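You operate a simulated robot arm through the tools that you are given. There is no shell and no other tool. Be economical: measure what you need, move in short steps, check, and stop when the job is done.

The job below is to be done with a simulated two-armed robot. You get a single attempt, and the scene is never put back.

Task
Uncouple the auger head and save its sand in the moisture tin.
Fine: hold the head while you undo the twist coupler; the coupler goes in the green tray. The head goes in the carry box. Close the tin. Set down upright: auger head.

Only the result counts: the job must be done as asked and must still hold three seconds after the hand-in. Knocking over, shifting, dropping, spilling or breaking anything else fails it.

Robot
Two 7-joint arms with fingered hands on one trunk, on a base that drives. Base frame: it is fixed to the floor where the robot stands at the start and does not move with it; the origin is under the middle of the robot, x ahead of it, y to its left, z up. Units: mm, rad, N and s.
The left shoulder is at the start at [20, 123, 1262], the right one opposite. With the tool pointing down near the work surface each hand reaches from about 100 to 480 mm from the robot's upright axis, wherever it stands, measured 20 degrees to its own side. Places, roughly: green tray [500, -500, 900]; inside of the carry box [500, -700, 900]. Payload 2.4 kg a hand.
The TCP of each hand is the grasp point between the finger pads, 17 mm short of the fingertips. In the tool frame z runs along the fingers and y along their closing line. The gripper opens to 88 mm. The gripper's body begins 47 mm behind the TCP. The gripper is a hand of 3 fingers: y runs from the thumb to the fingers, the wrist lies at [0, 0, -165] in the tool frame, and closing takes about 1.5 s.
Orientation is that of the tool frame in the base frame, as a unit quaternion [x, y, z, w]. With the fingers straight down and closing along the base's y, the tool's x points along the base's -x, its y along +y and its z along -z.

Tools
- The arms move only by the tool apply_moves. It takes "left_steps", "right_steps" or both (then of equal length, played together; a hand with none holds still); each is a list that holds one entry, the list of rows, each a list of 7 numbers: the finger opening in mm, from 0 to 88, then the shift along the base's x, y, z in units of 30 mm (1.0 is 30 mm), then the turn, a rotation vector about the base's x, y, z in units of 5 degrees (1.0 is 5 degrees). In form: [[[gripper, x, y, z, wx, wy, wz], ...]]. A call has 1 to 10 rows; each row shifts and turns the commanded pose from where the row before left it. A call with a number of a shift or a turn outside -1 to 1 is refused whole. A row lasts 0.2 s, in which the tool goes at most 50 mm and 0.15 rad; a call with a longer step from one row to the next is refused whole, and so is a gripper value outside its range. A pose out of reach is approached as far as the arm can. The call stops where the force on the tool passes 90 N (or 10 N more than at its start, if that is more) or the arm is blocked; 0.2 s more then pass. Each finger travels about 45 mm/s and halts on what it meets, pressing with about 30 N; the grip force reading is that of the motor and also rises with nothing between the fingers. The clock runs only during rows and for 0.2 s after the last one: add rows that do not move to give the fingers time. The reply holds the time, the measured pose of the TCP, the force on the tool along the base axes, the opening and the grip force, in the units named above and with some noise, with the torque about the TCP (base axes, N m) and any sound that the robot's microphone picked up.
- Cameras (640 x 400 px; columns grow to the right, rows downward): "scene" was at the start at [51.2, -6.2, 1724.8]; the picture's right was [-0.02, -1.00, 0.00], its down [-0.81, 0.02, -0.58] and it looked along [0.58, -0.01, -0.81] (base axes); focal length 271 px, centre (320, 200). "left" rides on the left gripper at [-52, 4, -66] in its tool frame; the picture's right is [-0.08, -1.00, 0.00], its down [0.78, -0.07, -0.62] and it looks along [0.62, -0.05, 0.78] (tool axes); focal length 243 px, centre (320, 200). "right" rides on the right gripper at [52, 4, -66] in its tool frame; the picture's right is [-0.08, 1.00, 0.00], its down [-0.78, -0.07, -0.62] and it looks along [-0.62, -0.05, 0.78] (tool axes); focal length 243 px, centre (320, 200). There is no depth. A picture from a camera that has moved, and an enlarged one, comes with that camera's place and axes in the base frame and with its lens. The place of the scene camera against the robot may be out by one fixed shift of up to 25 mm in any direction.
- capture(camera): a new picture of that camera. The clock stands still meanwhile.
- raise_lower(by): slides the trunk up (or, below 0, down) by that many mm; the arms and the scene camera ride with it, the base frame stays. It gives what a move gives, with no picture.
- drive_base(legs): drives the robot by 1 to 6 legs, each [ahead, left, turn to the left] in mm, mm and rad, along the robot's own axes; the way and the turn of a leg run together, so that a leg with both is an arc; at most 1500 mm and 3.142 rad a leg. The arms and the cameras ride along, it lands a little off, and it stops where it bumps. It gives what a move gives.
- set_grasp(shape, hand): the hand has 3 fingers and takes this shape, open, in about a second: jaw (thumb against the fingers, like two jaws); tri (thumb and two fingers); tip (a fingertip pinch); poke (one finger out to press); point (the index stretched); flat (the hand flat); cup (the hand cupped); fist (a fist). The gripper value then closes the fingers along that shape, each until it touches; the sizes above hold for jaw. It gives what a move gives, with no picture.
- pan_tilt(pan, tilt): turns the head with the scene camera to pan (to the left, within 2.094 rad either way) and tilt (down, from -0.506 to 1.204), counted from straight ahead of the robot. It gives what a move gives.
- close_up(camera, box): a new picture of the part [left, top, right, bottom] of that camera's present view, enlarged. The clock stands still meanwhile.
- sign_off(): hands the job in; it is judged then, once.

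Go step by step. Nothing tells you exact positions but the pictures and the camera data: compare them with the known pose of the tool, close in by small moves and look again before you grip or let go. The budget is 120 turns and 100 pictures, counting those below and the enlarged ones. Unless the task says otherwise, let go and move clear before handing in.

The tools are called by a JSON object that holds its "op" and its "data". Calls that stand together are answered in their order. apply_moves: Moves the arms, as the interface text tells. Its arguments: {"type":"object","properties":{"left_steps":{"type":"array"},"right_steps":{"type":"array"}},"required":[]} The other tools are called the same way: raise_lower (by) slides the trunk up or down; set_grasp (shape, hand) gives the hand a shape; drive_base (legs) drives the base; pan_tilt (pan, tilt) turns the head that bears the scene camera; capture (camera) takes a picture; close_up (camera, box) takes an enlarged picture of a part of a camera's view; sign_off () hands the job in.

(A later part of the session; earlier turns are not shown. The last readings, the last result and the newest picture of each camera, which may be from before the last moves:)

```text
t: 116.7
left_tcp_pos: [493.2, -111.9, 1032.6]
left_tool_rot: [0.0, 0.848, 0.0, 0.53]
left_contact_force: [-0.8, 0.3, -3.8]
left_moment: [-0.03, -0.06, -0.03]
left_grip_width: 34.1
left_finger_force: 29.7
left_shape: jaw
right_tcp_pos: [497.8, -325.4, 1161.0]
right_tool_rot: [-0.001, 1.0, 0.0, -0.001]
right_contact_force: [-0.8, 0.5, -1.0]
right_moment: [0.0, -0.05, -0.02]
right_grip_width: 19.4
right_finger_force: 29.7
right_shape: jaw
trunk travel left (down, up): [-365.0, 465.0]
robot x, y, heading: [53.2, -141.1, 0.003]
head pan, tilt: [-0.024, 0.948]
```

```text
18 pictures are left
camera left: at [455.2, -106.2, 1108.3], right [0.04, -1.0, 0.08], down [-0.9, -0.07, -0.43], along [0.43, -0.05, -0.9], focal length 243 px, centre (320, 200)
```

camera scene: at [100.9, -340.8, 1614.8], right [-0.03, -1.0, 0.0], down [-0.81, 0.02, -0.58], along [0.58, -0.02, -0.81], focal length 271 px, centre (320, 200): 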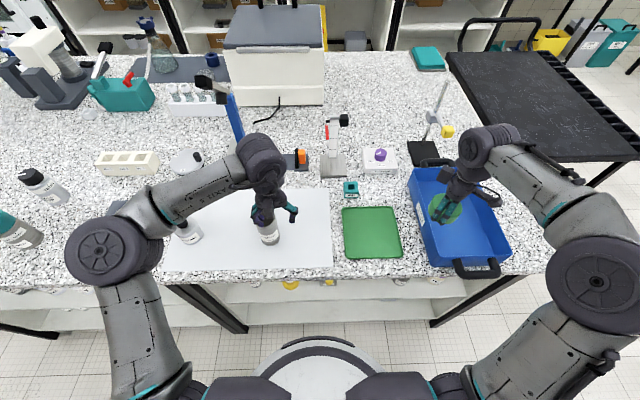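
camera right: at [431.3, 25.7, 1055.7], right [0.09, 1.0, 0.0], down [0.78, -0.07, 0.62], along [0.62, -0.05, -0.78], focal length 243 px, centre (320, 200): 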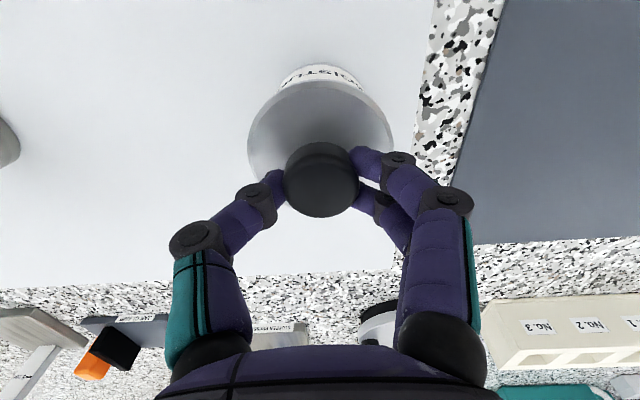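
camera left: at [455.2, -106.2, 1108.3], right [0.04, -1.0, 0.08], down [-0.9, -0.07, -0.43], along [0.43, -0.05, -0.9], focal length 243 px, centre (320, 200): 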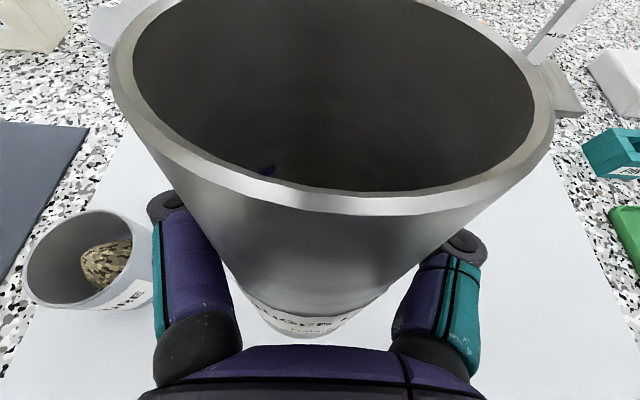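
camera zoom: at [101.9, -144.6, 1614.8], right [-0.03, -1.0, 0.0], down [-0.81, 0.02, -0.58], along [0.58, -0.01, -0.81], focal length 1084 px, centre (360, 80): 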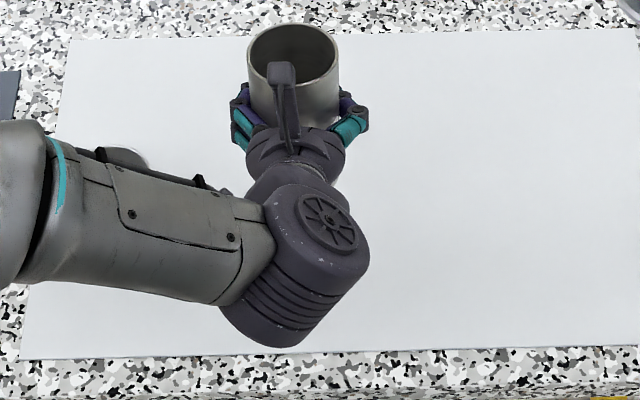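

The mouth is level with the tin in x and the head is upright. I'll pour again, tilting farther this time, and with extra height at steep angles so the wrist camera clears the tin.

{"op": "apply_moves", "data": {"left_steps": [[[30, 0, 0.23, -0.06, -1, 0, 0], [30, 0, 0.23, -0.06, -1, 0, 0], [30, 0, 0.23, -0.06, -1, 0, 0], [30, 0, 0.23, -0.06, -1, 0, 0], [30, 0, 0.23, -0.06, -1, 0, 0], [30, 0, 0.23, -0.06, -1, 0, 0], [30, 0, 0.23, -0.06, -1, 0, 0], [30, 0, 0.23, -0.06, -1, 0, 0], [30, 0, 0.23, -0.06, -1, 0, 0], [30, 0, 0.18, -0.06, -1, 0, 0]]]}}

{"op": "apply_moves", "data": {"left_steps": [[[30, 0, 0, -0.1, -1, 0, 0], [30, 0, 0, -0.1, -1, 0, 0], [30, 0, 0, 0, -1, 0, 0], [30, 0, 0, 0, -1, 0, 0], [30, 0, 0, 0, -1, 0, 0], [30, 0, 0, 0, -1, 0, 0], [30, 0, 0, 0.05, -1, 0, 0], [30, 0, 0.04, 0.1, -1, 0, 0], [30, 0, 0.05, 0.1, -1, 0, 0], [30, 0, 0.05, 0.1, -1, 0, 0]]]}}

{"op": "close_up", "data": {"camera": "scene", "box": [220, 170, 350, 265]}}

```text
t: 118.8
left_tcp_pos: [492.8, -44.8, 1014.2]
left_tool_rot: [-0.225, 0.768, -0.359, 0.48]
left_contact_force: [-0.1, -0.4, -5.0]
left_moment: [0.01, -0.09, 0.0]
left_grip_width: 33.3
left_finger_force: 30.1
left_shape: jaw
right_tcp_pos: [497.3, -323.1, 1161.3]
right_tool_rot: [0.001, 1.0, 0.0, 0.0]
right_contact_force: [0.2, 0.0, -0.5]
right_moment: [-0.01, 0.01, -0.01]
right_grip_width: 19.4
right_finger_force: 30.2
right_shape: jaw
trunk travel left (down, up): [-365.0, 465.0]
robot x, y, heading: [49.9, -141.3, -0.001]
head pan, tilt: [-0.024, 0.948]
```

```text
t: 121.0
left_tcp_pos: [492.8, -38.6, 1018.8]
left_tool_rot: [0.408, -0.544, 0.649, -0.341]
left_contact_force: [0.3, 0.1, -4.7]
left_moment: [0.06, -0.07, -0.01]
left_grip_width: 33.3
left_finger_force: 30.0
left_shape: jaw
right_tcp_pos: [497.9, -323.6, 1161.0]
right_tool_rot: [0.0, 1.0, -0.001, 0.0]
right_contact_force: [-0.5, -0.6, -0.2]
right_moment: [-0.01, 0.01, -0.05]
right_grip_width: 19.7
right_finger_force: 30.0
right_shape: jaw
trunk travel left (down, up): [-365.0, 465.0]
robot x, y, heading: [49.9, -135.6, 0.004]
head pan, tilt: [-0.024, 0.948]
```

```text
4.21 times, centred on (285, 218) of scene
camera zoom: at [101.8, -144.3, 1614.8], right [-0.03, -1.0, 0.0], down [-0.81, 0.02, -0.58], along [0.58, -0.01, -0.81], focal length 1141 px, centre (467, 126)
```

zoom: 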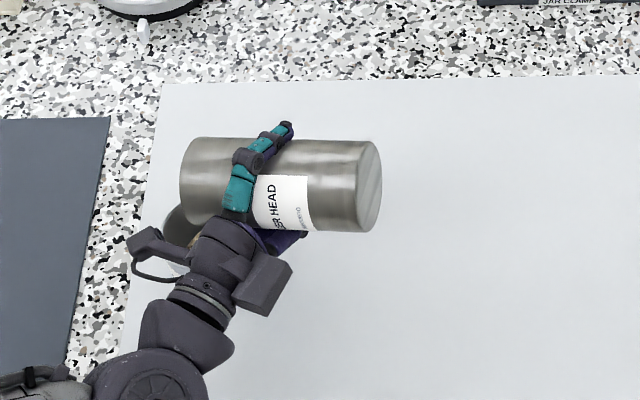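

Well aligned and nothing spilled. I'll continue to 150°.

{"op": "apply_moves", "data": {"left_steps": [[[30, 0, 0.1, 0.13, -1, 0, 0], [30, 0, 0.12, 0.13, -1, 0, 0], [30, 0, 0.14, 0.13, -1, 0, 0], [30, 0, 0.15, 0.13, -1, 0, 0], [30, 0, 0.15, 0.13, -1, 0, 0], [30, 0, 0.16, 0.13, -1, 0, 0], [30, 0, 0.17, 0.13, -1, 0, 0], [30, 0, 0.17, 0.13, -1, 0, 0]]]}}

{"op": "apply_moves", "data": {"left_steps": [[[30, 0, 0.17, 0.13, -1, 0, 0], [30, 0, 0.17, 0.13, -1, 0, 0], [30, 0, 0, 0, 0, 0, 0], [30, 0, 0, 0, 0, 0, 0], [30, 0, 0, 0, 0, 0, 0], [30, 0, 0, 0, 0, 0, 0]]]}}

{"op": "capture", "data": {"camera": "left"}}

{"op": "close_up", "data": {"camera": "scene", "box": [220, 170, 350, 265]}}

```text
t: 122.8
left_tcp_pos: [493.5, -4.5, 1051.3]
left_tool_rot: [0.499, -0.288, 0.797, -0.181]
left_contact_force: [0.5, 0.6, -4.5]
left_moment: [0.05, -0.05, 0.0]
left_grip_width: 33.0
left_finger_force: 30.0
left_shape: jaw
right_tcp_pos: [497.3, -323.8, 1161.2]
right_tool_rot: [0.0, 1.0, 0.0, 0.0]
right_contact_force: [0.0, -0.1, 0.1]
right_moment: [0.03, -0.01, -0.02]
right_grip_width: 19.6
right_finger_force: 30.2
right_shape: jaw
trunk travel left (down, up): [-365.0, 465.0]
robot x, y, heading: [48.3, -139.7, -0.001]
head pan, tilt: [-0.024, 0.948]
```

```text
t: 124.2
left_tcp_pos: [492.3, 5.5, 1058.5]
left_tool_rot: [0.513, -0.219, 0.819, -0.137]
left_contact_force: [0.7, 0.8, -4.3]
left_moment: [0.05, -0.06, -0.02]
left_grip_width: 32.8
left_finger_force: 29.8
left_shape: jaw
right_tcp_pos: [497.4, -323.8, 1160.6]
right_tool_rot: [0.0, 1.0, -0.001, 0.0]
right_contact_force: [0.1, 0.3, 0.0]
right_moment: [0.02, 0.02, -0.01]
right_grip_width: 19.5
right_finger_force: 30.5
right_shape: jaw
trunk travel left (down, up): [-365.0, 465.0]
robot x, y, heading: [50.0, -139.5, -0.002]
head pan, tilt: [-0.024, 0.948]
```

```text
16 pictures are left
camera left: at [455.2, 40.0, 990.7], right [0.04, 0.9, 0.43], down [-0.9, -0.16, 0.41], along [0.43, -0.4, 0.81], focal length 243 px, centre (320, 200)
```

left: 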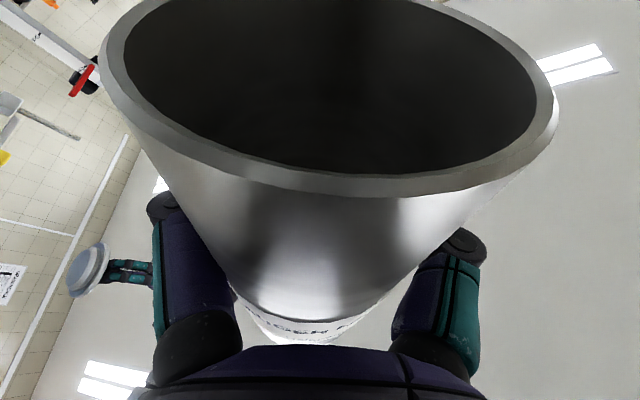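

```text
4.21 times, centred on (285, 218) of scene
camera zoom: at [101.8, -144.3, 1614.8], right [-0.03, -1.0, 0.0], down [-0.81, 0.02, -0.58], along [0.58, -0.01, -0.81], focal length 1141 px, centre (467, 126)
```

zoom: 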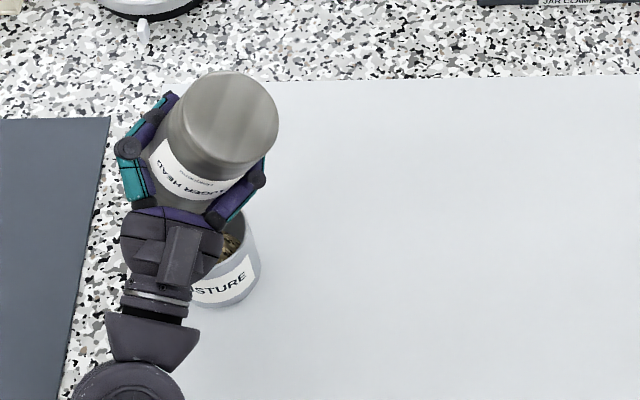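

Stable. I'll tilt to 165° and hold there for a moment to drain it fully.

{"op": "apply_moves", "data": {"left_steps": [[[30, 0, 0.17, 0.1, -1, 0, 0], [30, 0, 0.17, 0.1, -1, 0, 0], [30, 0, 0.17, 0.1, -1, 0, 0], [30, 0, 0, 0, 0, 0, 0], [30, 0, 0, 0, 0, 0, 0], [30, 0, 0, 0, 0, 0, 0], [30, 0, 0, 0, 0, 0, 0], [30, 0, 0, 0, 0, 0, 0], [30, 0, 0, 0, 0, 0, 0], [30, 0, 0, 0, 0, 0, 0]]]}}

{"op": "apply_moves", "data": {"left_steps": [[[30, 0, -0.17, 0, 1, 0, 0], [30, 0, -0.17, 0, 1, 0, 0], [30, 0, -0.17, 0, 1, 0, 0], [30, 0, -0.17, 0, 1, 0, 0], [30, 0, -0.17, 0, 1, 0, 0], [30, 0, -0.17, 0, 1, 0, 0], [30, 0, -0.17, 0, 1, 0, 0], [30, 0, -0.16, -0.1, 1, 0, 0], [30, 0, -0.15, -0.1, 1, 0, 0], [30, 0, -0.14, -0.1, 1, 0, 0]]]}}

{"op": "apply_moves", "data": {"left_steps": [[[30, 0, -0.12, 0, 1, 0, 0], [30, 0, -0.12, 0, 1, 0, 0], [30, 0, -0.1, 0, 1, 0, 0], [30, 0, -0.1, 0, 1, 0, 0], [30, 0, -0.1, 0, 1, 0, 0], [30, 0, -0.1, 0, 1, 0, 0], [30, 0, -0.2, 0, 1, 0, 0], [30, 0, -0.3, 0, 1, 0, 0], [30, 0, -0.4, 0, 1, 0, 0], [30, 0, -0.4, 0, 1, 0, 0]]]}}

{"op": "apply_moves", "data": {"left_steps": [[[30, 0, -0.4, 0, 1, 0, 0], [30, 0, -0.4, 0, 1, 0, 0], [30, 0, -0.4, 0, 1, 0, 0], [30, 0, -0.4, 0, 1, 0, 0], [30, 0, -0.4, 0, 1, 0, 0], [30, 0, -0.4, 0, 1, 0, 0], [30, 0, -0.4, 0, 1, 0, 0], [30, 0, -0.3, 0, 1, 0, 0], [30, 0, -0.3, 0, 1, 0, 0], [30, 0, -0.3, 0, 1, 0, 0]]]}}

```text
t: 126.5
left_tcp_pos: [491.3, 15.9, 1073.7]
left_tool_rot: [0.529, -0.11, 0.839, -0.071]
left_contact_force: [1.0, -0.4, -3.7]
left_moment: [0.03, -0.06, 0.0]
left_grip_width: 32.7
left_finger_force: 29.9
left_shape: jaw
left hand out of reach, approached as far as the arm can: row 3
right_tcp_pos: [497.2, -323.8, 1162.3]
right_tool_rot: [0.001, 1.0, -0.001, 0.0]
right_contact_force: [0.5, 0.6, -0.4]
right_moment: [0.0, 0.02, -0.02]
right_grip_width: 19.3
right_finger_force: 29.3
right_shape: jaw
trunk travel left (down, up): [-365.0, 465.0]
robot x, y, heading: [50.8, -133.5, 0.002]
head pan, tilt: [-0.024, 0.948]
```

```text
t: 128.7
left_tcp_pos: [491.2, -32.0, 1063.5]
left_tool_rot: [0.448, -0.457, 0.714, -0.284]
left_contact_force: [0.4, 0.1, -5.2]
left_moment: [0.05, -0.04, -0.02]
left_grip_width: 33.1
left_finger_force: 30.2
left_shape: jaw
right_tcp_pos: [498.5, -324.3, 1160.3]
right_tool_rot: [-0.001, 1.0, 0.0, 0.0]
right_contact_force: [-0.2, -0.4, 0.4]
right_moment: [0.0, 0.0, 0.02]
right_grip_width: 19.6
right_finger_force: 29.8
right_shape: jaw
trunk travel left (down, up): [-365.0, 465.0]
robot x, y, heading: [49.1, -137.5, -0.002]
head pan, tilt: [-0.024, 0.948]
```

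```text
t: 130.8
left_tcp_pos: [491.3, -89.8, 1064.5]
left_tool_rot: [-0.286, 0.715, -0.454, 0.448]
left_contact_force: [-0.6, 0.1, -4.0]
left_moment: [0.03, -0.09, 0.03]
left_grip_width: 32.6
left_finger_force: 29.5
left_shape: jaw
right_tcp_pos: [497.9, -323.7, 1161.6]
right_tool_rot: [-0.001, 1.0, 0.001, 0.0]
right_contact_force: [0.8, -0.2, -0.9]
right_moment: [0.01, 0.0, 0.01]
right_grip_width: 19.1
right_finger_force: 30.0
right_shape: jaw
trunk travel left (down, up): [-365.0, 465.0]
robot x, y, heading: [49.0, -137.1, -0.002]
head pan, tilt: [-0.024, 0.948]
```

```text
t: 133.1
left_tcp_pos: [490.9, -202.1, 1064.5]
left_tool_rot: [-0.069, 0.841, -0.11, 0.526]
left_contact_force: [-0.6, -0.4, -3.8]
left_moment: [-0.02, -0.06, -0.04]
left_grip_width: 32.3
left_finger_force: 30.1
left_shape: jaw
right_tcp_pos: [497.2, -323.6, 1161.6]
right_tool_rot: [0.0, 1.0, 0.001, 0.0]
right_contact_force: [-0.1, 0.7, -0.1]
right_moment: [0.0, 0.01, 0.03]
right_grip_width: 19.6
right_finger_force: 29.6
right_shape: jaw
trunk travel left (down, up): [-365.0, 465.0]
robot x, y, heading: [48.7, -136.8, -0.005]
head pan, tilt: [-0.024, 0.948]
```

{"op": "apply_moves", "data": {"left_steps": [[[30, 0, 0, 0, 1, 0, 0], [30, 0, 0, 0, 1, 0, 0], [30, 0, 0, 0, 1, 0, 0], [30, 0, 0, 0, 0, 0, 0]]]}}

{"op": "close_up", "data": {"camera": "scene", "box": [230, 160, 390, 260]}}

{"op": "capture", "data": {"camera": "left"}}

```text
t: 134.1
left_tcp_pos: [491.8, -201.7, 1064.1]
left_tool_rot: [-0.001, 0.848, 0.001, 0.53]
left_contact_force: [0.1, -0.7, -3.8]
left_moment: [0.03, -0.05, -0.02]
left_grip_width: 32.3
left_finger_force: 30.2
left_shape: jaw
right_tcp_pos: [497.9, -323.6, 1161.3]
right_tool_rot: [0.0, 1.0, 0.0, 0.0]
right_contact_force: [0.6, 0.4, 0.1]
right_moment: [-0.02, -0.04, -0.03]
right_grip_width: 19.7
right_finger_force: 30.0
right_shape: jaw
trunk travel left (down, up): [-365.0, 465.0]
robot x, y, heading: [55.5, -140.1, 0.001]
head pan, tilt: [-0.024, 0.948]
```

```text
4.00 times, centred on (310, 210) of scene
camera zoom: at [101.9, -144.5, 1614.8], right [-0.03, -1.0, 0.0], down [-0.81, 0.02, -0.58], along [0.58, -0.01, -0.81], focal length 1084 px, centre (360, 160)
```

zoom: 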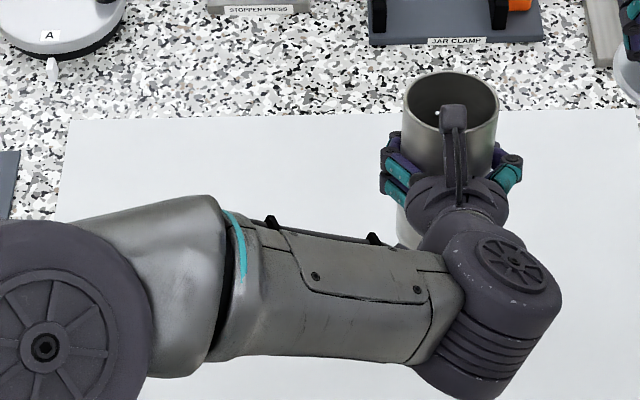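

```text
13 pictures are left
camera left: at [453.4, -197.3, 1140.1], right [0.04, -1.0, 0.08], down [-0.9, -0.07, -0.43], along [0.43, -0.05, -0.9], focal length 243 px, centre (320, 200)
```

left: 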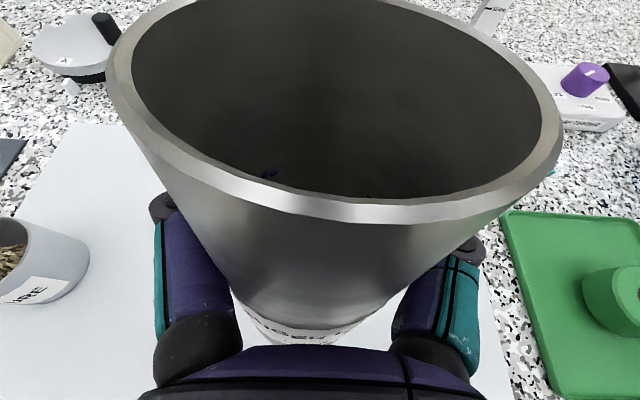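

The heap is still in the tin and the head is upright. I'll lower it onto the mat again and feel for contact.

{"op": "apply_moves", "data": {"left_steps": [[[30, -0.1, -0.1, -0.5, 0, 0, 0], [30, -0.1, 0, -0.7, 0, 0, 0], [30, 0, 0, -0.7, 0, 0, 0], [30, 0, 0, -0.6, 0, 0, 0], [30, 0, 0, -0.5, 0, 0, 0], [30, 0, 0, -0.3, 0, 0, 0], [30, 0, 0, 0, 0, 0, 0]]]}}

{"op": "apply_moves", "data": {"left_steps": [[[30, 0, 0, -0.06, 0, 0, 0], [30, 0, 0, -0.06, 0, 0, 0], [30, 0, 0, 0, 0, 0, 0]]]}}

```text
t: 135.7
left_tcp_pos: [484.9, -205.6, 965.4]
left_tool_rot: [0.0, 0.848, -0.001, 0.53]
left_contact_force: [0.5, 0.4, -5.0]
left_moment: [0.0, -0.1, 0.0]
left_grip_width: 31.9
left_finger_force: 29.9
left_shape: jaw
right_tcp_pos: [496.8, -324.6, 1160.0]
right_tool_rot: [0.0, 1.0, 0.0, 0.0]
right_contact_force: [-0.5, 0.2, -1.1]
right_moment: [-0.01, -0.01, 0.02]
right_grip_width: 19.6
right_finger_force: 29.8
right_shape: jaw
trunk travel left (down, up): [-365.0, 465.0]
robot x, y, heading: [48.6, -139.2, 0.002]
head pan, tilt: [-0.024, 0.948]
```

```text
t: 136.4
left_tcp_pos: [484.5, -205.9, 960.5]
left_tool_rot: [0.0, 0.847, 0.0, 0.531]
left_contact_force: [0.0, -0.3, -3.7]
left_moment: [0.0, -0.04, -0.01]
left_grip_width: 32.1
left_finger_force: 29.8
left_shape: jaw
right_tcp_pos: [497.5, -324.1, 1160.3]
right_tool_rot: [0.0, 1.0, -0.001, 0.0]
right_contact_force: [-0.3, 0.5, -0.5]
right_moment: [0.01, -0.02, -0.03]
right_grip_width: 19.2
right_finger_force: 30.0
right_shape: jaw
trunk travel left (down, up): [-365.0, 465.0]
robot x, y, heading: [50.2, -142.9, 0.004]
head pan, tilt: [-0.024, 0.948]
```

{"op": "apply_moves", "data": {"left_steps": [[[30, 0, 0, -0.05, 0, 0, 0], [30, 0, 0, -0.05, 0, 0, 0], [30, 0, 0, 0, 0, 0, 0]]]}}

```text
t: 137.2
left_tcp_pos: [484.3, -205.0, 959.6]
left_tool_rot: [-0.001, 0.847, 0.001, 0.531]
left_contact_force: [-0.2, 1.4, 10.1]
left_moment: [0.0, -0.09, 0.02]
left_grip_width: 31.8
left_finger_force: 30.6
left_shape: jaw
right_tcp_pos: [496.4, -324.5, 1161.3]
right_tool_rot: [-0.001, 1.0, 0.0, 0.0]
right_contact_force: [0.4, -0.6, -0.2]
right_moment: [0.0, -0.02, -0.05]
right_grip_width: 19.3
right_finger_force: 30.1
right_shape: jaw
trunk travel left (down, up): [-365.0, 465.0]
robot x, y, heading: [53.1, -143.2, -0.001]
head pan, tilt: [-0.024, 0.948]
```

Contact. I'll open and back out along the hand's own axis.

{"op": "apply_moves", "data": {"left_steps": [[[36, 0, 0, 0.02, 0, 0, 0], [42, 0, 0, 0, 0, 0, 0], [50, 0, 0, 0, 0, 0, 0], [60, 0, 0, 0, 0, 0, 0], [75, 0, 0, 0, 0, 0, 0], [88, 0, 0, 0, 0, 0, 0], [88, 0, 0, 0, 0, 0, 0], [88, 0, 0, 0, 0, 0, 0]]]}}

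{"op": "apply_moves", "data": {"left_steps": [[[88, -0.4, 0, 0.16, 0, 0, 0], [88, -0.6, 0, 0.25, 0, 0, 0], [88, -0.6, 0, 0.25, 0, 0, 0], [88, -0.6, 0, 0.25, 0, 0, 0], [88, -0.6, 0, 0.25, 0, 0, 0], [88, -0.3, 0, 0.8, 0, 0, 0], [88, 0, 0.6, 0.9, 0, 1, 0], [88, 0, 0.7, 0.9, 0, 1, 0], [88, 0, 0.7, 0.5, 0, 1, 0], [88, 0, 0.7, 0.3, 0, 1, 0]]]}}

{"op": "close_up", "data": {"camera": "scene", "box": [230, 160, 400, 280]}}

```text
t: 139.1
left_tcp_pos: [483.9, -204.4, 959.1]
left_tool_rot: [0.0, 0.848, 0.0, 0.53]
left_contact_force: [0.3, 0.1, 0.2]
left_moment: [-0.04, 0.0, 0.0]
left_grip_width: 88.0
left_finger_force: 0.1
left_shape: jaw
right_tcp_pos: [497.3, -324.3, 1161.2]
right_tool_rot: [-0.001, 1.0, 0.0, 0.0]
right_contact_force: [0.0, 0.6, -0.4]
right_moment: [0.0, -0.02, -0.03]
right_grip_width: 19.5
right_finger_force: 29.8
right_shape: jaw
trunk travel left (down, up): [-365.0, 465.0]
robot x, y, heading: [50.2, -139.6, 0.003]
head pan, tilt: [-0.024, 0.948]
```

```text
t: 141.2
left_tcp_pos: [391.5, -123.0, 1097.1]
left_tool_rot: [0.0, 0.927, -0.001, 0.375]
left_contact_force: [0.1, -0.2, 0.4]
left_moment: [-0.02, -0.01, 0.0]
left_grip_width: 88.1
left_finger_force: 0.1
left_shape: jaw
right_tcp_pos: [497.0, -323.5, 1160.8]
right_tool_rot: [-0.001, 1.0, 0.0, 0.0]
right_contact_force: [-0.2, 0.0, 0.9]
right_moment: [0.0, -0.01, 0.0]
right_grip_width: 19.1
right_finger_force: 30.3
right_shape: jaw
trunk travel left (down, up): [-365.0, 465.0]
robot x, y, heading: [53.1, -136.1, -0.002]
head pan, tilt: [-0.024, 0.948]
```

```text
3.33 times, centred on (315, 220) of scene
camera zoom: at [101.3, -144.1, 1614.8], right [-0.02, -1.0, 0.0], down [-0.81, 0.02, -0.58], along [0.58, -0.01, -0.81], focal length 904 px, centre (337, 133)
```

zoom: 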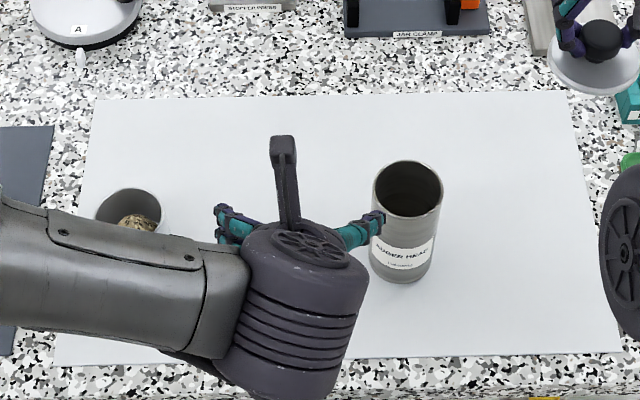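

The head stands upright again. I'll finish turning the left hand down and out of the way, then drive left so the right hand can put the lid back.

{"op": "apply_moves", "data": {"left_steps": [[[88, 0, 0.8, 0.3, 0, 1, 0], [88, 0, 0.8, 0.3, 0, 1, 0], [88, 0, 0.8, 0.3, 0, 1, 0], [88, 0, 0.8, 0.2, 0, 1, 0], [88, 0, 0.8, 0, 0, 1, 0], [88, 0, 0.8, 0, 0, 1, 0], [88, 0, 0.2, 0, 0, 1, 0], [88, 0, 0, 0, 0, 1, 0], [88, 0, 0, 0, 0, 0.8, 0]]]}}

{"op": "drive_base", "data": {"legs": [[0, 170, 0]]}}

{"op": "apply_moves", "data": {"right_steps": [[[15, -0.1, 0.9, 0, 0, 0, 0], [15, -0.1, 0.9, 0, 0, 0, 0], [15, -0.1, 0.9, -0.3, 0, 0, 0], [15, -0.1, 0.9, -0.5, 0, 0, 0], [15, 0, 0.9, -0.5, 0, 0, 0], [15, 0, 0.9, -0.5, 0, 0, 0], [15, 0, 0.3, -0.5, 0, 0, 0], [15, 0, 0, 0, 0, 0, 0]]]}}

```text
t: 143.2
left_tcp_pos: [391.7, 26.6, 1129.6]
left_tool_rot: [-0.001, 1.0, 0.0, -0.001]
left_contact_force: [-0.4, -0.1, -0.7]
left_moment: [0.02, -0.01, 0.01]
left_grip_width: 88.2
left_finger_force: 0.1
left_shape: jaw
right_tcp_pos: [498.1, -322.5, 1159.9]
right_tool_rot: [0.0, 1.0, 0.0, 0.0]
right_contact_force: [-0.4, 0.0, 1.0]
right_moment: [0.01, 0.04, 0.01]
right_grip_width: 19.7
right_finger_force: 30.2
right_shape: jaw
trunk travel left (down, up): [-365.0, 465.0]
robot x, y, heading: [50.6, -138.0, -0.003]
head pan, tilt: [-0.024, 0.948]
```

```text
t: 144.7
left_tcp_pos: [392.2, 199.0, 1129.4]
left_tool_rot: [-0.002, 1.0, -0.001, 0.002]
left_contact_force: [-0.1, 0.7, 0.4]
left_moment: [0.0, 0.0, -0.01]
left_grip_width: 87.7
left_finger_force: 0.0
left_shape: jaw
right_tcp_pos: [497.7, -150.8, 1160.0]
right_tool_rot: [0.001, 1.0, 0.0, 0.001]
right_contact_force: [0.2, -0.2, -0.9]
right_moment: [0.0, 0.0, -0.02]
right_grip_width: 19.2
right_finger_force: 30.3
right_shape: jaw
trunk travel left (down, up): [-365.0, 465.0]
robot x, y, heading: [50.0, 34.6, -0.002]
head pan, tilt: [-0.024, 0.948]
```

```text
t: 146.5
left_tcp_pos: [392.4, 198.5, 1129.3]
left_tool_rot: [-0.001, 1.0, 0.0, 0.001]
left_contact_force: [-0.1, 0.1, -0.8]
left_moment: [-0.01, -0.01, -0.01]
left_grip_width: 87.8
left_finger_force: 0.1
left_shape: jaw
right_tcp_pos: [485.9, 18.0, 1093.0]
right_tool_rot: [0.0, 1.0, 0.0, 0.0]
right_contact_force: [0.4, -0.2, -0.7]
right_moment: [-0.02, 0.03, 0.0]
right_grip_width: 19.4
right_finger_force: 29.6
right_shape: jaw
right hand out of reach, approached as far as the arm can: row 3, 4, 6
trunk travel left (down, up): [-365.0, 465.0]
robot x, y, heading: [50.7, 30.9, 0.003]
head pan, tilt: [-0.024, 0.948]
```

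{"op": "apply_moves", "data": {"right_steps": [[[15, -0.06, 0.1, -0.8, 0, 0, 0], [15, 0, 0, -0.8, 0, 0, 0], [15, 0, 0, -0.7, 0, 0, 0], [15, 0, 0, -0.4, 0, 0, 0], [15, 0, 0, 0, 0, 0, 0]]]}}

{"op": "capture", "data": {"camera": "right"}}

{"op": "close_up", "data": {"camera": "scene", "box": [280, 180, 380, 255]}}

```text
t: 147.7
left_tcp_pos: [392.3, 199.0, 1131.3]
left_tool_rot: [-0.001, 1.0, 0.001, 0.001]
left_contact_force: [-0.3, 0.4, -0.1]
left_moment: [-0.01, 0.02, -0.02]
left_grip_width: 87.9
left_finger_force: 0.0
left_shape: jaw
right_tcp_pos: [494.9, 26.3, 1013.6]
right_tool_rot: [-0.001, 1.0, 0.001, 0.0]
right_contact_force: [-0.3, -0.5, -0.2]
right_moment: [-0.01, 0.01, -0.02]
right_grip_width: 19.5
right_finger_force: 29.9
right_shape: jaw
right hand out of reach, approached as far as the arm can: row 1, 2, 4
trunk travel left (down, up): [-365.0, 465.0]
robot x, y, heading: [49.5, 32.6, 0.006]
head pan, tilt: [-0.024, 0.948]
```

```text
11 pictures are left
camera right: at [442.6, 30.8, 1079.9], right [0.09, 1.0, 0.0], down [0.78, -0.07, 0.62], along [0.62, -0.05, -0.78], focal length 243 px, centre (320, 200)
```

right: 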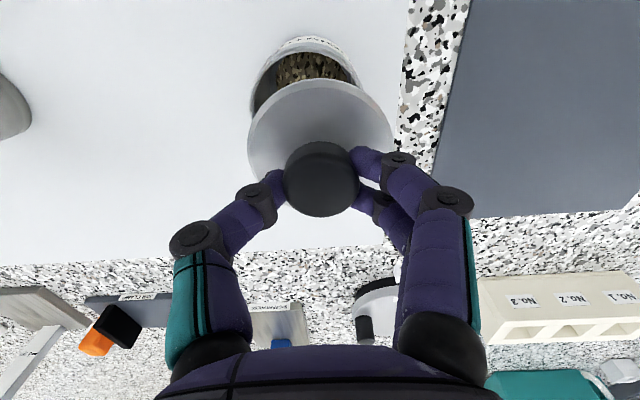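

```text
5.33 times, centred on (330, 218) of scene
camera zoom: at [101.5, 27.4, 1614.8], right [-0.02, -1.0, 0.0], down [-0.81, 0.02, -0.58], along [0.58, -0.01, -0.81], focal length 1446 px, centre (267, 107)
```

zoom: 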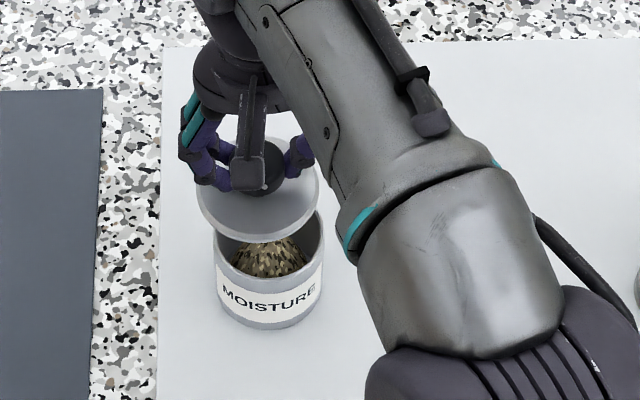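

The arm settled about 11 mm beyond the target in x and 5 mm in y. I'll correct that and check before lowering.

{"op": "apply_moves", "data": {"right_steps": [[[15, -0.3, -0.1, 0, 0, 0, 0], [15, -0.07, -0.07, 0, 0, 0, 0], [15, 0, 0, 0, 0, 0, 0]]]}}

```text
t: 148.5
left_tcp_pos: [392.4, 198.2, 1128.9]
left_tool_rot: [-0.001, 1.0, 0.0, 0.001]
left_contact_force: [0.0, 0.4, -0.2]
left_moment: [0.0, 0.01, 0.01]
left_grip_width: 87.7
left_finger_force: 0.0
left_shape: jaw
right_tcp_pos: [496.3, 23.9, 1013.4]
right_tool_rot: [0.0, 1.0, 0.0, -0.001]
right_contact_force: [-0.2, 0.0, 0.4]
right_moment: [0.01, 0.01, -0.01]
right_grip_width: 19.2
right_finger_force: 30.3
right_shape: jaw
right hand out of reach, approached as far as the arm can: row 1
trunk travel left (down, up): [-365.0, 465.0]
robot x, y, heading: [51.2, 34.0, -0.001]
head pan, tilt: [-0.024, 0.948]
```

{"op": "apply_moves", "data": {"right_steps": [[[15, -0.3, -0.05, 0, 0, 0, 0], [15, -0.1, -0.05, 0, 0, 0, 0], [15, 0, 0, 0, 0, 0, 0]]]}}

```text
t: 149.3
left_tcp_pos: [391.9, 198.6, 1128.9]
left_tool_rot: [-0.001, 1.0, 0.0, 0.001]
left_contact_force: [0.5, 0.5, 0.0]
left_moment: [-0.01, 0.03, -0.02]
left_grip_width: 87.8
left_finger_force: 0.0
left_shape: jaw
right_tcp_pos: [495.5, 27.2, 1014.7]
right_tool_rot: [0.001, 1.0, 0.0, 0.0]
right_contact_force: [-0.3, 1.2, -0.7]
right_moment: [0.01, 0.0, 0.0]
right_grip_width: 19.3
right_finger_force: 29.9
right_shape: jaw
right hand out of reach, approached as far as the arm can: row 1, 2
trunk travel left (down, up): [-365.0, 465.0]
robot x, y, heading: [51.3, 32.2, -0.0]
head pan, tilt: [-0.024, 0.948]
```

The arm's commanded and measured poses disagree. I'll probe with a small +x step to see which way the command lies.

{"op": "apply_moves", "data": {"right_steps": [[[15, 0.5, 0, 0, 0, 0, 0], [15, 0, 0, 0, 0, 0, 0]]]}}

{"op": "apply_moves", "data": {"right_steps": [[[15, 0.5, 0, 0, 0, 0, 0], [15, 0, 0, 0, 0, 0, 0]]]}}

```text
t: 149.9
left_tcp_pos: [391.8, 198.7, 1128.5]
left_tool_rot: [-0.001, 1.0, 0.0, 0.001]
left_contact_force: [-0.5, 0.2, -1.4]
left_moment: [-0.01, 0.0, -0.02]
left_grip_width: 88.0
left_finger_force: 0.0
left_shape: jaw
right_tcp_pos: [497.1, 24.9, 1015.3]
right_tool_rot: [0.0, 1.0, 0.0, 0.0]
right_contact_force: [-0.5, -0.6, -1.5]
right_moment: [0.01, 0.02, 0.02]
right_grip_width: 19.5
right_finger_force: 30.0
right_shape: jaw
right hand out of reach, approached as far as the arm can: row 1
trunk travel left (down, up): [-365.0, 465.0]
robot x, y, heading: [51.3, 38.9, -0.001]
head pan, tilt: [-0.024, 0.948]
```

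```text
t: 150.5
left_tcp_pos: [391.3, 198.5, 1129.9]
left_tool_rot: [-0.002, 1.0, 0.0, 0.001]
left_contact_force: [-0.3, 0.4, 0.2]
left_moment: [0.03, 0.03, -0.01]
left_grip_width: 87.7
left_finger_force: 0.1
left_shape: jaw
right_tcp_pos: [497.3, 22.0, 1013.1]
right_tool_rot: [0.0, 1.0, 0.0, 0.0]
right_contact_force: [-1.1, 0.0, -0.9]
right_moment: [0.03, 0.01, 0.02]
right_grip_width: 19.4
right_finger_force: 30.4
right_shape: jaw
right hand out of reach, approached as far as the arm can: row 1
trunk travel left (down, up): [-365.0, 465.0]
robot x, y, heading: [50.6, 35.6, -0.003]
head pan, tilt: [-0.024, 0.948]
```

The arm is stuck against a joint limit at the inner edge of its reach. I'll rise a little, drive left 70 mm to give the right arm room, then bring the lid back over the tin.

{"op": "apply_moves", "data": {"right_steps": [[[15, 0, 0, 0.7, 0, 0, 0], [15, 0, 0, 0.6, 0, 0, 0], [15, 0, 0, 0, 0, 0, 0]]]}}

{"op": "drive_base", "data": {"legs": [[0, 75, 0]]}}

{"op": "apply_moves", "data": {"right_steps": [[[15, -0.2, -0.6, 0, 0, 0, 0], [15, -0.2, -0.6, 0, 0, 0, 0], [15, -0.05, -0.6, 0, 0, 0, 0], [15, 0, -0.6, 0, 0, 0, 0], [15, 0, 0, 0, 0, 0, 0]]]}}

```text
t: 151.3
left_tcp_pos: [390.9, 198.7, 1129.8]
left_tool_rot: [0.0, 1.0, 0.0, 0.0]
left_contact_force: [-0.5, -1.0, 0.1]
left_moment: [-0.01, 0.0, 0.01]
left_grip_width: 87.9
left_finger_force: 0.2
left_shape: jaw
right_tcp_pos: [495.9, 21.5, 1053.3]
right_tool_rot: [0.0, 1.0, 0.002, 0.001]
right_contact_force: [0.5, -0.8, -0.8]
right_moment: [0.01, 0.02, 0.0]
right_grip_width: 19.1
right_finger_force: 29.6
right_shape: jaw
trunk travel left (down, up): [-365.0, 465.0]
robot x, y, heading: [51.3, 30.2, 0.001]
head pan, tilt: [-0.024, 0.948]
```

```text
t: 152.4
left_tcp_pos: [390.9, 273.8, 1129.0]
left_tool_rot: [-0.001, 1.0, -0.001, 0.001]
left_contact_force: [-0.5, 0.3, 0.8]
left_moment: [-0.03, -0.02, 0.02]
left_grip_width: 87.9
left_finger_force: 0.0
left_shape: jaw
right_tcp_pos: [494.8, 97.8, 1052.2]
right_tool_rot: [0.0, 1.0, 0.0, -0.001]
right_contact_force: [0.0, 0.7, -0.9]
right_moment: [0.01, 0.04, 0.0]
right_grip_width: 19.5
right_finger_force: 29.9
right_shape: jaw
trunk travel left (down, up): [-365.0, 465.0]
robot x, y, heading: [49.9, 106.7, -0.002]
head pan, tilt: [-0.024, 0.948]
```

```text
t: 153.6
left_tcp_pos: [392.0, 274.5, 1128.7]
left_tool_rot: [-0.001, 1.0, 0.0, 0.001]
left_contact_force: [-0.2, -0.7, -0.2]
left_moment: [0.01, -0.02, 0.01]
left_grip_width: 88.0
left_finger_force: 0.0
left_shape: jaw
right_tcp_pos: [512.1, 33.5, 1057.7]
right_tool_rot: [0.0, 1.0, 0.0, 0.0]
right_contact_force: [-0.3, 0.7, 0.1]
right_moment: [-0.01, -0.02, 0.0]
right_grip_width: 19.2
right_finger_force: 30.1
right_shape: jaw
right hand out of reach, approached as far as the arm can: row 1, 2, 3, 4
trunk travel left (down, up): [-365.0, 465.0]
robot x, y, heading: [48.6, 108.4, 0.001]
head pan, tilt: [-0.024, 0.948]
```

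The arm's wrist seems limited at this yaw. The lid is round, so I'll turn the right hand by +30° about vertical, which worked well earlier, and try again.

{"op": "apply_moves", "data": {"right_steps": [[[15, 0, 0, 0, 0, 0, 1], [15, 0, 0, 0, 0, 0, 1], [15, 0, 0, 0, 0, 0, 1], [15, 0, 0, 0, 0, 0, 1], [15, 0, 0, 0, 0, 0, 1], [15, 0, 0, 0, 0, 0, 1], [15, -0.5, 0, 0, 0, 0, 0], [15, -0.4, -0.3, 0, 0, 0, 0], [15, 0, 0, 0, 0, 0, 0]]]}}

```text
t: 155.6
left_tcp_pos: [391.5, 272.9, 1129.6]
left_tool_rot: [-0.001, 1.0, 0.0, 0.001]
left_contact_force: [-0.2, 0.4, 0.3]
left_moment: [0.03, 0.0, 0.01]
left_grip_width: 87.9
left_finger_force: 0.0
left_shape: jaw
right_tcp_pos: [485.7, 25.5, 1057.1]
right_tool_rot: [-0.259, 0.966, 0.0, 0.0]
right_contact_force: [-1.0, -0.4, -0.2]
right_moment: [0.0, -0.01, 0.02]
right_grip_width: 19.2
right_finger_force: 30.2
right_shape: jaw
right hand out of reach, approached as far as the arm can: row 7
trunk travel left (down, up): [-365.0, 465.0]
robot x, y, heading: [51.0, 110.1, -0.003]
head pan, tilt: [-0.024, 0.948]
```

That freed the arm. I'll line up at [484, 21] and lower partway.

{"op": "apply_moves", "data": {"right_steps": [[[15, -0.06, -0.15, -0.3, 0, 0, 1], [15, 0, 0, -0.5, 0, 0, 1], [15, 0, 0, -0.5, 0, 0, 0], [15, 0, 0, -0.2, 0, 0, 0], [15, 0, 0, 0, 0, 0, 0]]]}}

```text
t: 156.8
left_tcp_pos: [391.7, 272.8, 1130.5]
left_tool_rot: [0.0, 1.0, 0.0, 0.0]
left_contact_force: [0.6, -0.2, -0.4]
left_moment: [-0.02, -0.02, -0.02]
left_grip_width: 87.9
left_finger_force: 0.0
left_shape: jaw
right_tcp_pos: [483.0, 20.2, 1013.8]
right_tool_rot: [-0.342, 0.94, 0.001, 0.0]
right_contact_force: [-0.2, 0.0, -0.6]
right_moment: [-0.02, 0.02, 0.01]
right_grip_width: 19.5
right_finger_force: 30.2
right_shape: jaw
trunk travel left (down, up): [-365.0, 465.0]
robot x, y, heading: [50.4, 106.3, -0.002]
head pan, tilt: [-0.024, 0.948]
```

Reachable now and on target. I'll lower close to the rim and look.

{"op": "apply_moves", "data": {"right_steps": [[[15, 0.03, 0.02, -0.3, 0, 0, 0], [15, 0, 0, -0.25, 0, 0, 0], [15, 0, 0, 0, 0, 0, 0]]]}}

{"op": "close_up", "data": {"camera": "scene", "box": [310, 190, 390, 250]}}

{"op": "capture", "data": {"camera": "right"}}

```text
t: 157.6
left_tcp_pos: [390.9, 273.5, 1129.5]
left_tool_rot: [-0.001, 1.0, 0.0, 0.001]
left_contact_force: [0.3, 0.6, -0.3]
left_moment: [0.0, -0.01, -0.03]
left_grip_width: 88.0
left_finger_force: 0.1
left_shape: jaw
right_tcp_pos: [485.1, 21.9, 995.2]
right_tool_rot: [-0.342, 0.94, 0.001, 0.0]
right_contact_force: [-0.7, 0.2, 0.4]
right_moment: [0.0, 0.02, 0.0]
right_grip_width: 19.2
right_finger_force: 30.3
right_shape: jaw
trunk travel left (down, up): [-365.0, 465.0]
robot x, y, heading: [51.1, 106.4, -0.002]
head pan, tilt: [-0.024, 0.948]
```

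```text
6.67 times, centred on (350, 220) of scene
camera zoom: at [101.5, 102.5, 1614.8], right [-0.02, -1.0, 0.0], down [-0.81, 0.02, -0.58], along [0.58, -0.01, -0.81], focal length 1807 px, centre (120, 67)
```

zoom: 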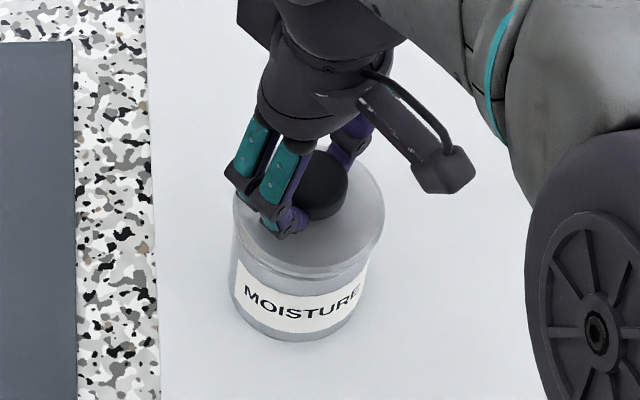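

```text
8 pictures are left
camera right: at [441.1, -8.6, 1062.7], right [-0.57, 0.82, 0.0], down [0.64, 0.45, 0.62], along [0.51, 0.36, -0.78], focal length 243 px, centre (320, 200)
```

right: 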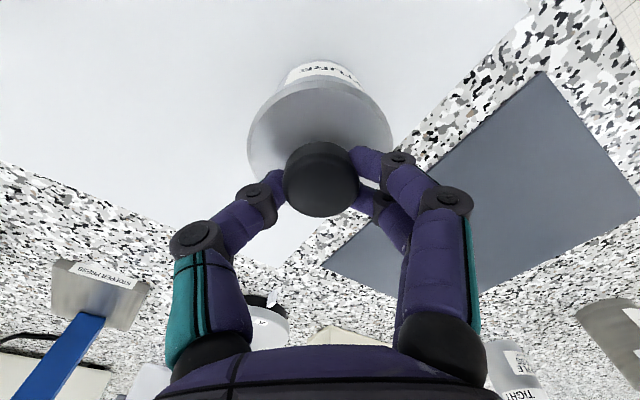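

Aligned within about a millimetre. I'll lower to the seat.

{"op": "apply_moves", "data": {"right_steps": [[[15, 0, 0, -0.08, 0, 0, 0], [15, 0, 0, -0.08, 0, 0, 0], [15, 0, 0, 0, 0, 0, 0]]]}}

{"op": "apply_moves", "data": {"right_steps": [[[15, 0, 0, -0.06, 0, 0, 0], [15, 0, 0, -0.05, 0, 0, 0], [15, 0, 0, 0, 0, 0, 0]]]}}

```text
t: 158.4
left_tcp_pos: [392.2, 272.8, 1129.6]
left_tool_rot: [0.0, 1.0, -0.001, 0.0]
left_contact_force: [-0.3, -0.3, 0.3]
left_moment: [0.03, -0.02, -0.01]
left_grip_width: 87.7
left_finger_force: 0.0
left_shape: jaw
right_tcp_pos: [484.7, 21.2, 992.1]
right_tool_rot: [-0.342, 0.94, 0.0, 0.0]
right_contact_force: [-0.5, -0.4, -0.4]
right_moment: [0.01, 0.01, -0.02]
right_grip_width: 19.1
right_finger_force: 29.9
right_shape: jaw
trunk travel left (down, up): [-365.0, 465.0]
robot x, y, heading: [49.6, 108.2, -0.002]
head pan, tilt: [-0.024, 0.948]
```

```text
t: 159.2
left_tcp_pos: [390.7, 272.5, 1128.8]
left_tool_rot: [-0.001, 1.0, 0.0, 0.0]
left_contact_force: [0.6, -0.7, 0.0]
left_moment: [-0.01, 0.02, -0.01]
left_grip_width: 88.0
left_finger_force: 0.0
left_shape: jaw
right_tcp_pos: [484.5, 21.1, 987.4]
right_tool_rot: [-0.341, 0.94, 0.001, 0.0]
right_contact_force: [0.3, -0.5, 0.6]
right_moment: [0.04, -0.01, 0.01]
right_grip_width: 19.4
right_finger_force: 29.6
right_shape: jaw
trunk travel left (down, up): [-365.0, 465.0]
robot x, y, heading: [50.0, 106.8, -0.001]
head pan, tilt: [-0.024, 0.948]
```

{"op": "apply_moves", "data": {"right_steps": [[[15, 0, 0, -0.05, 0, 0, 0], [15, 0, 0, -0.04, 0, 0, 0], [15, 0, 0, 0, 0, 0, 0]]]}}

```text
t: 160.0
left_tcp_pos: [389.7, 273.8, 1130.6]
left_tool_rot: [-0.001, 1.0, 0.001, 0.001]
left_contact_force: [0.0, -0.5, -0.1]
left_moment: [0.02, 0.0, 0.0]
left_grip_width: 88.1
left_finger_force: 0.1
left_shape: jaw
right_tcp_pos: [484.1, 21.8, 986.8]
right_tool_rot: [-0.342, 0.94, 0.001, 0.001]
right_contact_force: [1.6, -1.6, 17.6]
right_moment: [-0.01, 0.01, 0.0]
right_grip_width: 19.7
right_finger_force: 30.0
right_shape: jaw
trunk travel left (down, up): [-365.0, 465.0]
robot x, y, heading: [49.0, 107.7, -0.0]
head pan, tilt: [-0.024, 0.948]
```

Seated at the same height as before with no moment. I'll relieve, open, and rise.

{"op": "apply_moves", "data": {"right_steps": [[[15, 0, 0, 0.06, 0, 0, 0], [24, 0, 0, 0, 0, 0, 0], [30, 0, 0, 0, 0, 0, 0], [40, 0, 0, 0, 0, 0, 0], [50, 0, 0, 0, 0, 0, 0], [50, 0, 0, 0.3, 0, 0, 0], [50, 0, 0, 0.8, 0, 0, 0], [50, 0, 0, 1, 0, 0, 0], [50, 0, 0, 1, 0, 0, 0], [88, 0, 0, 1, 0, 0, 0]]]}}

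{"op": "close_up", "data": {"camera": "scene", "box": [300, 180, 460, 280]}}

```text
t: 162.2
left_tcp_pos: [391.7, 273.6, 1129.4]
left_tool_rot: [-0.001, 1.0, 0.0, 0.001]
left_contact_force: [-0.5, 0.4, 0.0]
left_moment: [0.0, 0.0, 0.0]
left_grip_width: 87.9
left_finger_force: 0.1
left_shape: jaw
right_tcp_pos: [484.9, 21.8, 1110.0]
right_tool_rot: [-0.341, 0.94, 0.001, 0.001]
right_contact_force: [-0.1, -0.1, -0.4]
right_moment: [-0.02, 0.0, -0.04]
right_grip_width: 84.2
right_finger_force: 0.2
right_shape: jaw
trunk travel left (down, up): [-365.0, 465.0]
robot x, y, heading: [50.8, 106.5, 0.001]
head pan, tilt: [-0.024, 0.948]
```

```text
4.00 times, centred on (380, 230) of scene
camera zoom: at [101.3, 102.5, 1614.8], right [-0.02, -1.0, 0.0], down [-0.81, 0.02, -0.58], along [0.58, -0.01, -0.81], focal length 1084 px, centre (80, 80)
```

zoom: 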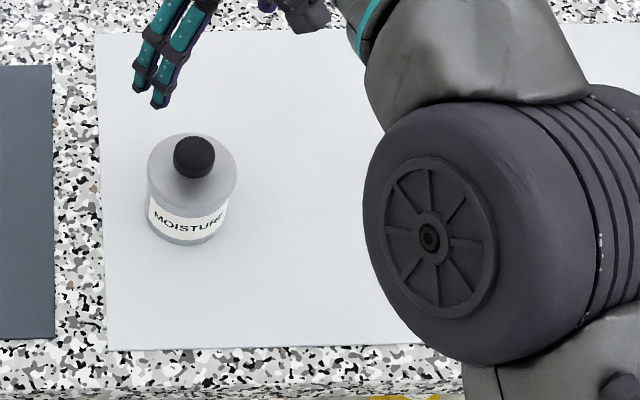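

The tin is closed and centred. Now I'll drive right so the right hand is over the head, and look.

{"op": "drive_base", "data": {"legs": [[0, -240, 0]]}}

{"op": "capture", "data": {"camera": "right"}}

```text
t: 163.9
left_tcp_pos: [390.2, 32.0, 1130.0]
left_tool_rot: [0.002, 1.0, 0.001, 0.001]
left_contact_force: [-0.5, 0.1, 0.0]
left_moment: [0.0, 0.02, 0.0]
left_grip_width: 88.2
left_finger_force: 0.1
left_shape: jaw
right_tcp_pos: [483.8, -220.6, 1109.5]
right_tool_rot: [-0.341, 0.94, 0.0, 0.0]
right_contact_force: [0.4, 0.6, 0.2]
right_moment: [0.0, -0.01, -0.03]
right_grip_width: 87.8
right_finger_force: 0.2
right_shape: jaw
trunk travel left (down, up): [-365.0, 465.0]
robot x, y, heading: [48.7, -133.0, -0.003]
head pan, tilt: [-0.024, 0.948]
```

```text
6 pictures are left
camera right: at [441.1, -250.3, 1175.9], right [-0.57, 0.82, 0.0], down [0.64, 0.45, 0.62], along [0.51, 0.36, -0.78], focal length 243 px, centre (320, 200)
```

right: 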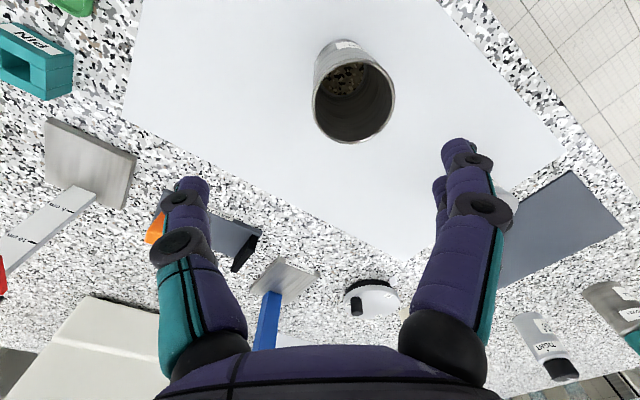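

The floor texture is unchanged even after inverting the head, so that's just its bottom surface and the head is empty. The head axis reads about [471, -203]; I'll position over it and come down to above the rim.

{"op": "apply_moves", "data": {"right_steps": [[[88, -0.2, 0.3, 0, 0, 0, 0], [88, -0.21, 0.3, -0.3, 0, 0, 0], [88, 0, 0, -0.7, 0, 0, 0], [88, 0, 0, -0.7, 0, 0, 0], [88, 0, 0, 0, 0, 0, 0]]]}}

{"op": "capture", "data": {"camera": "right"}}

```text
t: 165.1
left_tcp_pos: [391.4, 32.4, 1130.3]
left_tool_rot: [0.001, 1.0, 0.001, 0.001]
left_contact_force: [0.0, -0.3, -0.3]
left_moment: [0.01, -0.01, -0.02]
left_grip_width: 87.7
left_finger_force: 0.1
left_shape: jaw
right_tcp_pos: [474.0, -202.3, 1057.6]
right_tool_rot: [-0.34, 0.94, 0.001, 0.0]
right_contact_force: [0.7, -0.2, -0.4]
right_moment: [0.01, 0.01, 0.01]
right_grip_width: 88.0
right_finger_force: 0.1
right_shape: jaw
trunk travel left (down, up): [-365.0, 465.0]
robot x, y, heading: [49.4, -129.4, 0.002]
head pan, tilt: [-0.024, 0.948]
```

```text
5 pictures are left
camera right: at [429.4, -232.3, 1124.2], right [-0.57, 0.82, 0.0], down [0.64, 0.45, 0.62], along [0.51, 0.36, -0.78], focal length 243 px, centre (320, 200)
```

right: 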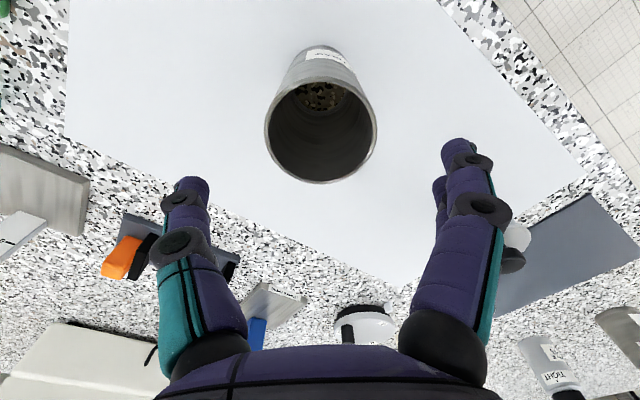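

Centred between the fingers. I'll go down around the head and close.

{"op": "apply_moves", "data": {"right_steps": [[[88, -0.08, -0.03, -0.4, 0, 0, 0], [88, 0, 0, -0.5, 0, 0, 0], [88, 0, 0, -0.5, 0, 0, 0], [88, 0, 0, -0.5, 0, 0, 0], [88, 0, 0, -0.5, 0, 0, 0], [88, 0, 0, 0, 0, 0, 0]]]}}

{"op": "apply_moves", "data": {"right_steps": [[[70, 0, 0, 0, 0, 0, 0], [55, 0, 0, 0, 0, 0, 0], [40, 0, 0, 0, 0, 0, 0], [30, 0, 0, 0, 0, 0, 0], [30, 0, 0, 0, 0, 0, 0], [30, 0, 0, 0, 0, 0, 0], [30, 0, 0, 0, 0, 0, 0], [30, 0, 0, 0, 0, 0, 0]]]}}

```text
t: 166.5
left_tcp_pos: [391.8, 32.4, 1130.4]
left_tool_rot: [0.001, 1.0, 0.0, 0.001]
left_contact_force: [0.5, -0.6, -0.4]
left_moment: [0.03, 0.01, -0.02]
left_grip_width: 87.8
left_finger_force: 0.1
left_shape: jaw
right_tcp_pos: [469.5, -203.0, 985.8]
right_tool_rot: [-0.34, 0.94, 0.001, 0.0]
right_contact_force: [0.0, -0.1, 0.4]
right_moment: [0.05, 0.0, 0.02]
right_grip_width: 88.1
right_finger_force: 0.0
right_shape: jaw
trunk travel left (down, up): [-365.0, 465.0]
robot x, y, heading: [52.1, -133.2, -0.0]
head pan, tilt: [-0.024, 0.948]
```

```text
t: 168.3
left_tcp_pos: [391.8, 33.5, 1129.1]
left_tool_rot: [0.0, 1.0, 0.0, 0.0]
left_contact_force: [-0.5, 1.1, 0.5]
left_moment: [0.0, 0.01, 0.0]
left_grip_width: 88.1
left_finger_force: 0.1
left_shape: jaw
right_tcp_pos: [471.0, -203.3, 987.1]
right_tool_rot: [-0.341, 0.94, 0.001, -0.001]
right_contact_force: [1.5, -0.5, 0.8]
right_moment: [-0.02, 0.02, -0.02]
right_grip_width: 45.3
right_finger_force: 30.0
right_shape: jaw
trunk travel left (down, up): [-365.0, 465.0]
robot x, y, heading: [53.1, -130.0, 0.001]
head pan, tilt: [-0.024, 0.948]
```

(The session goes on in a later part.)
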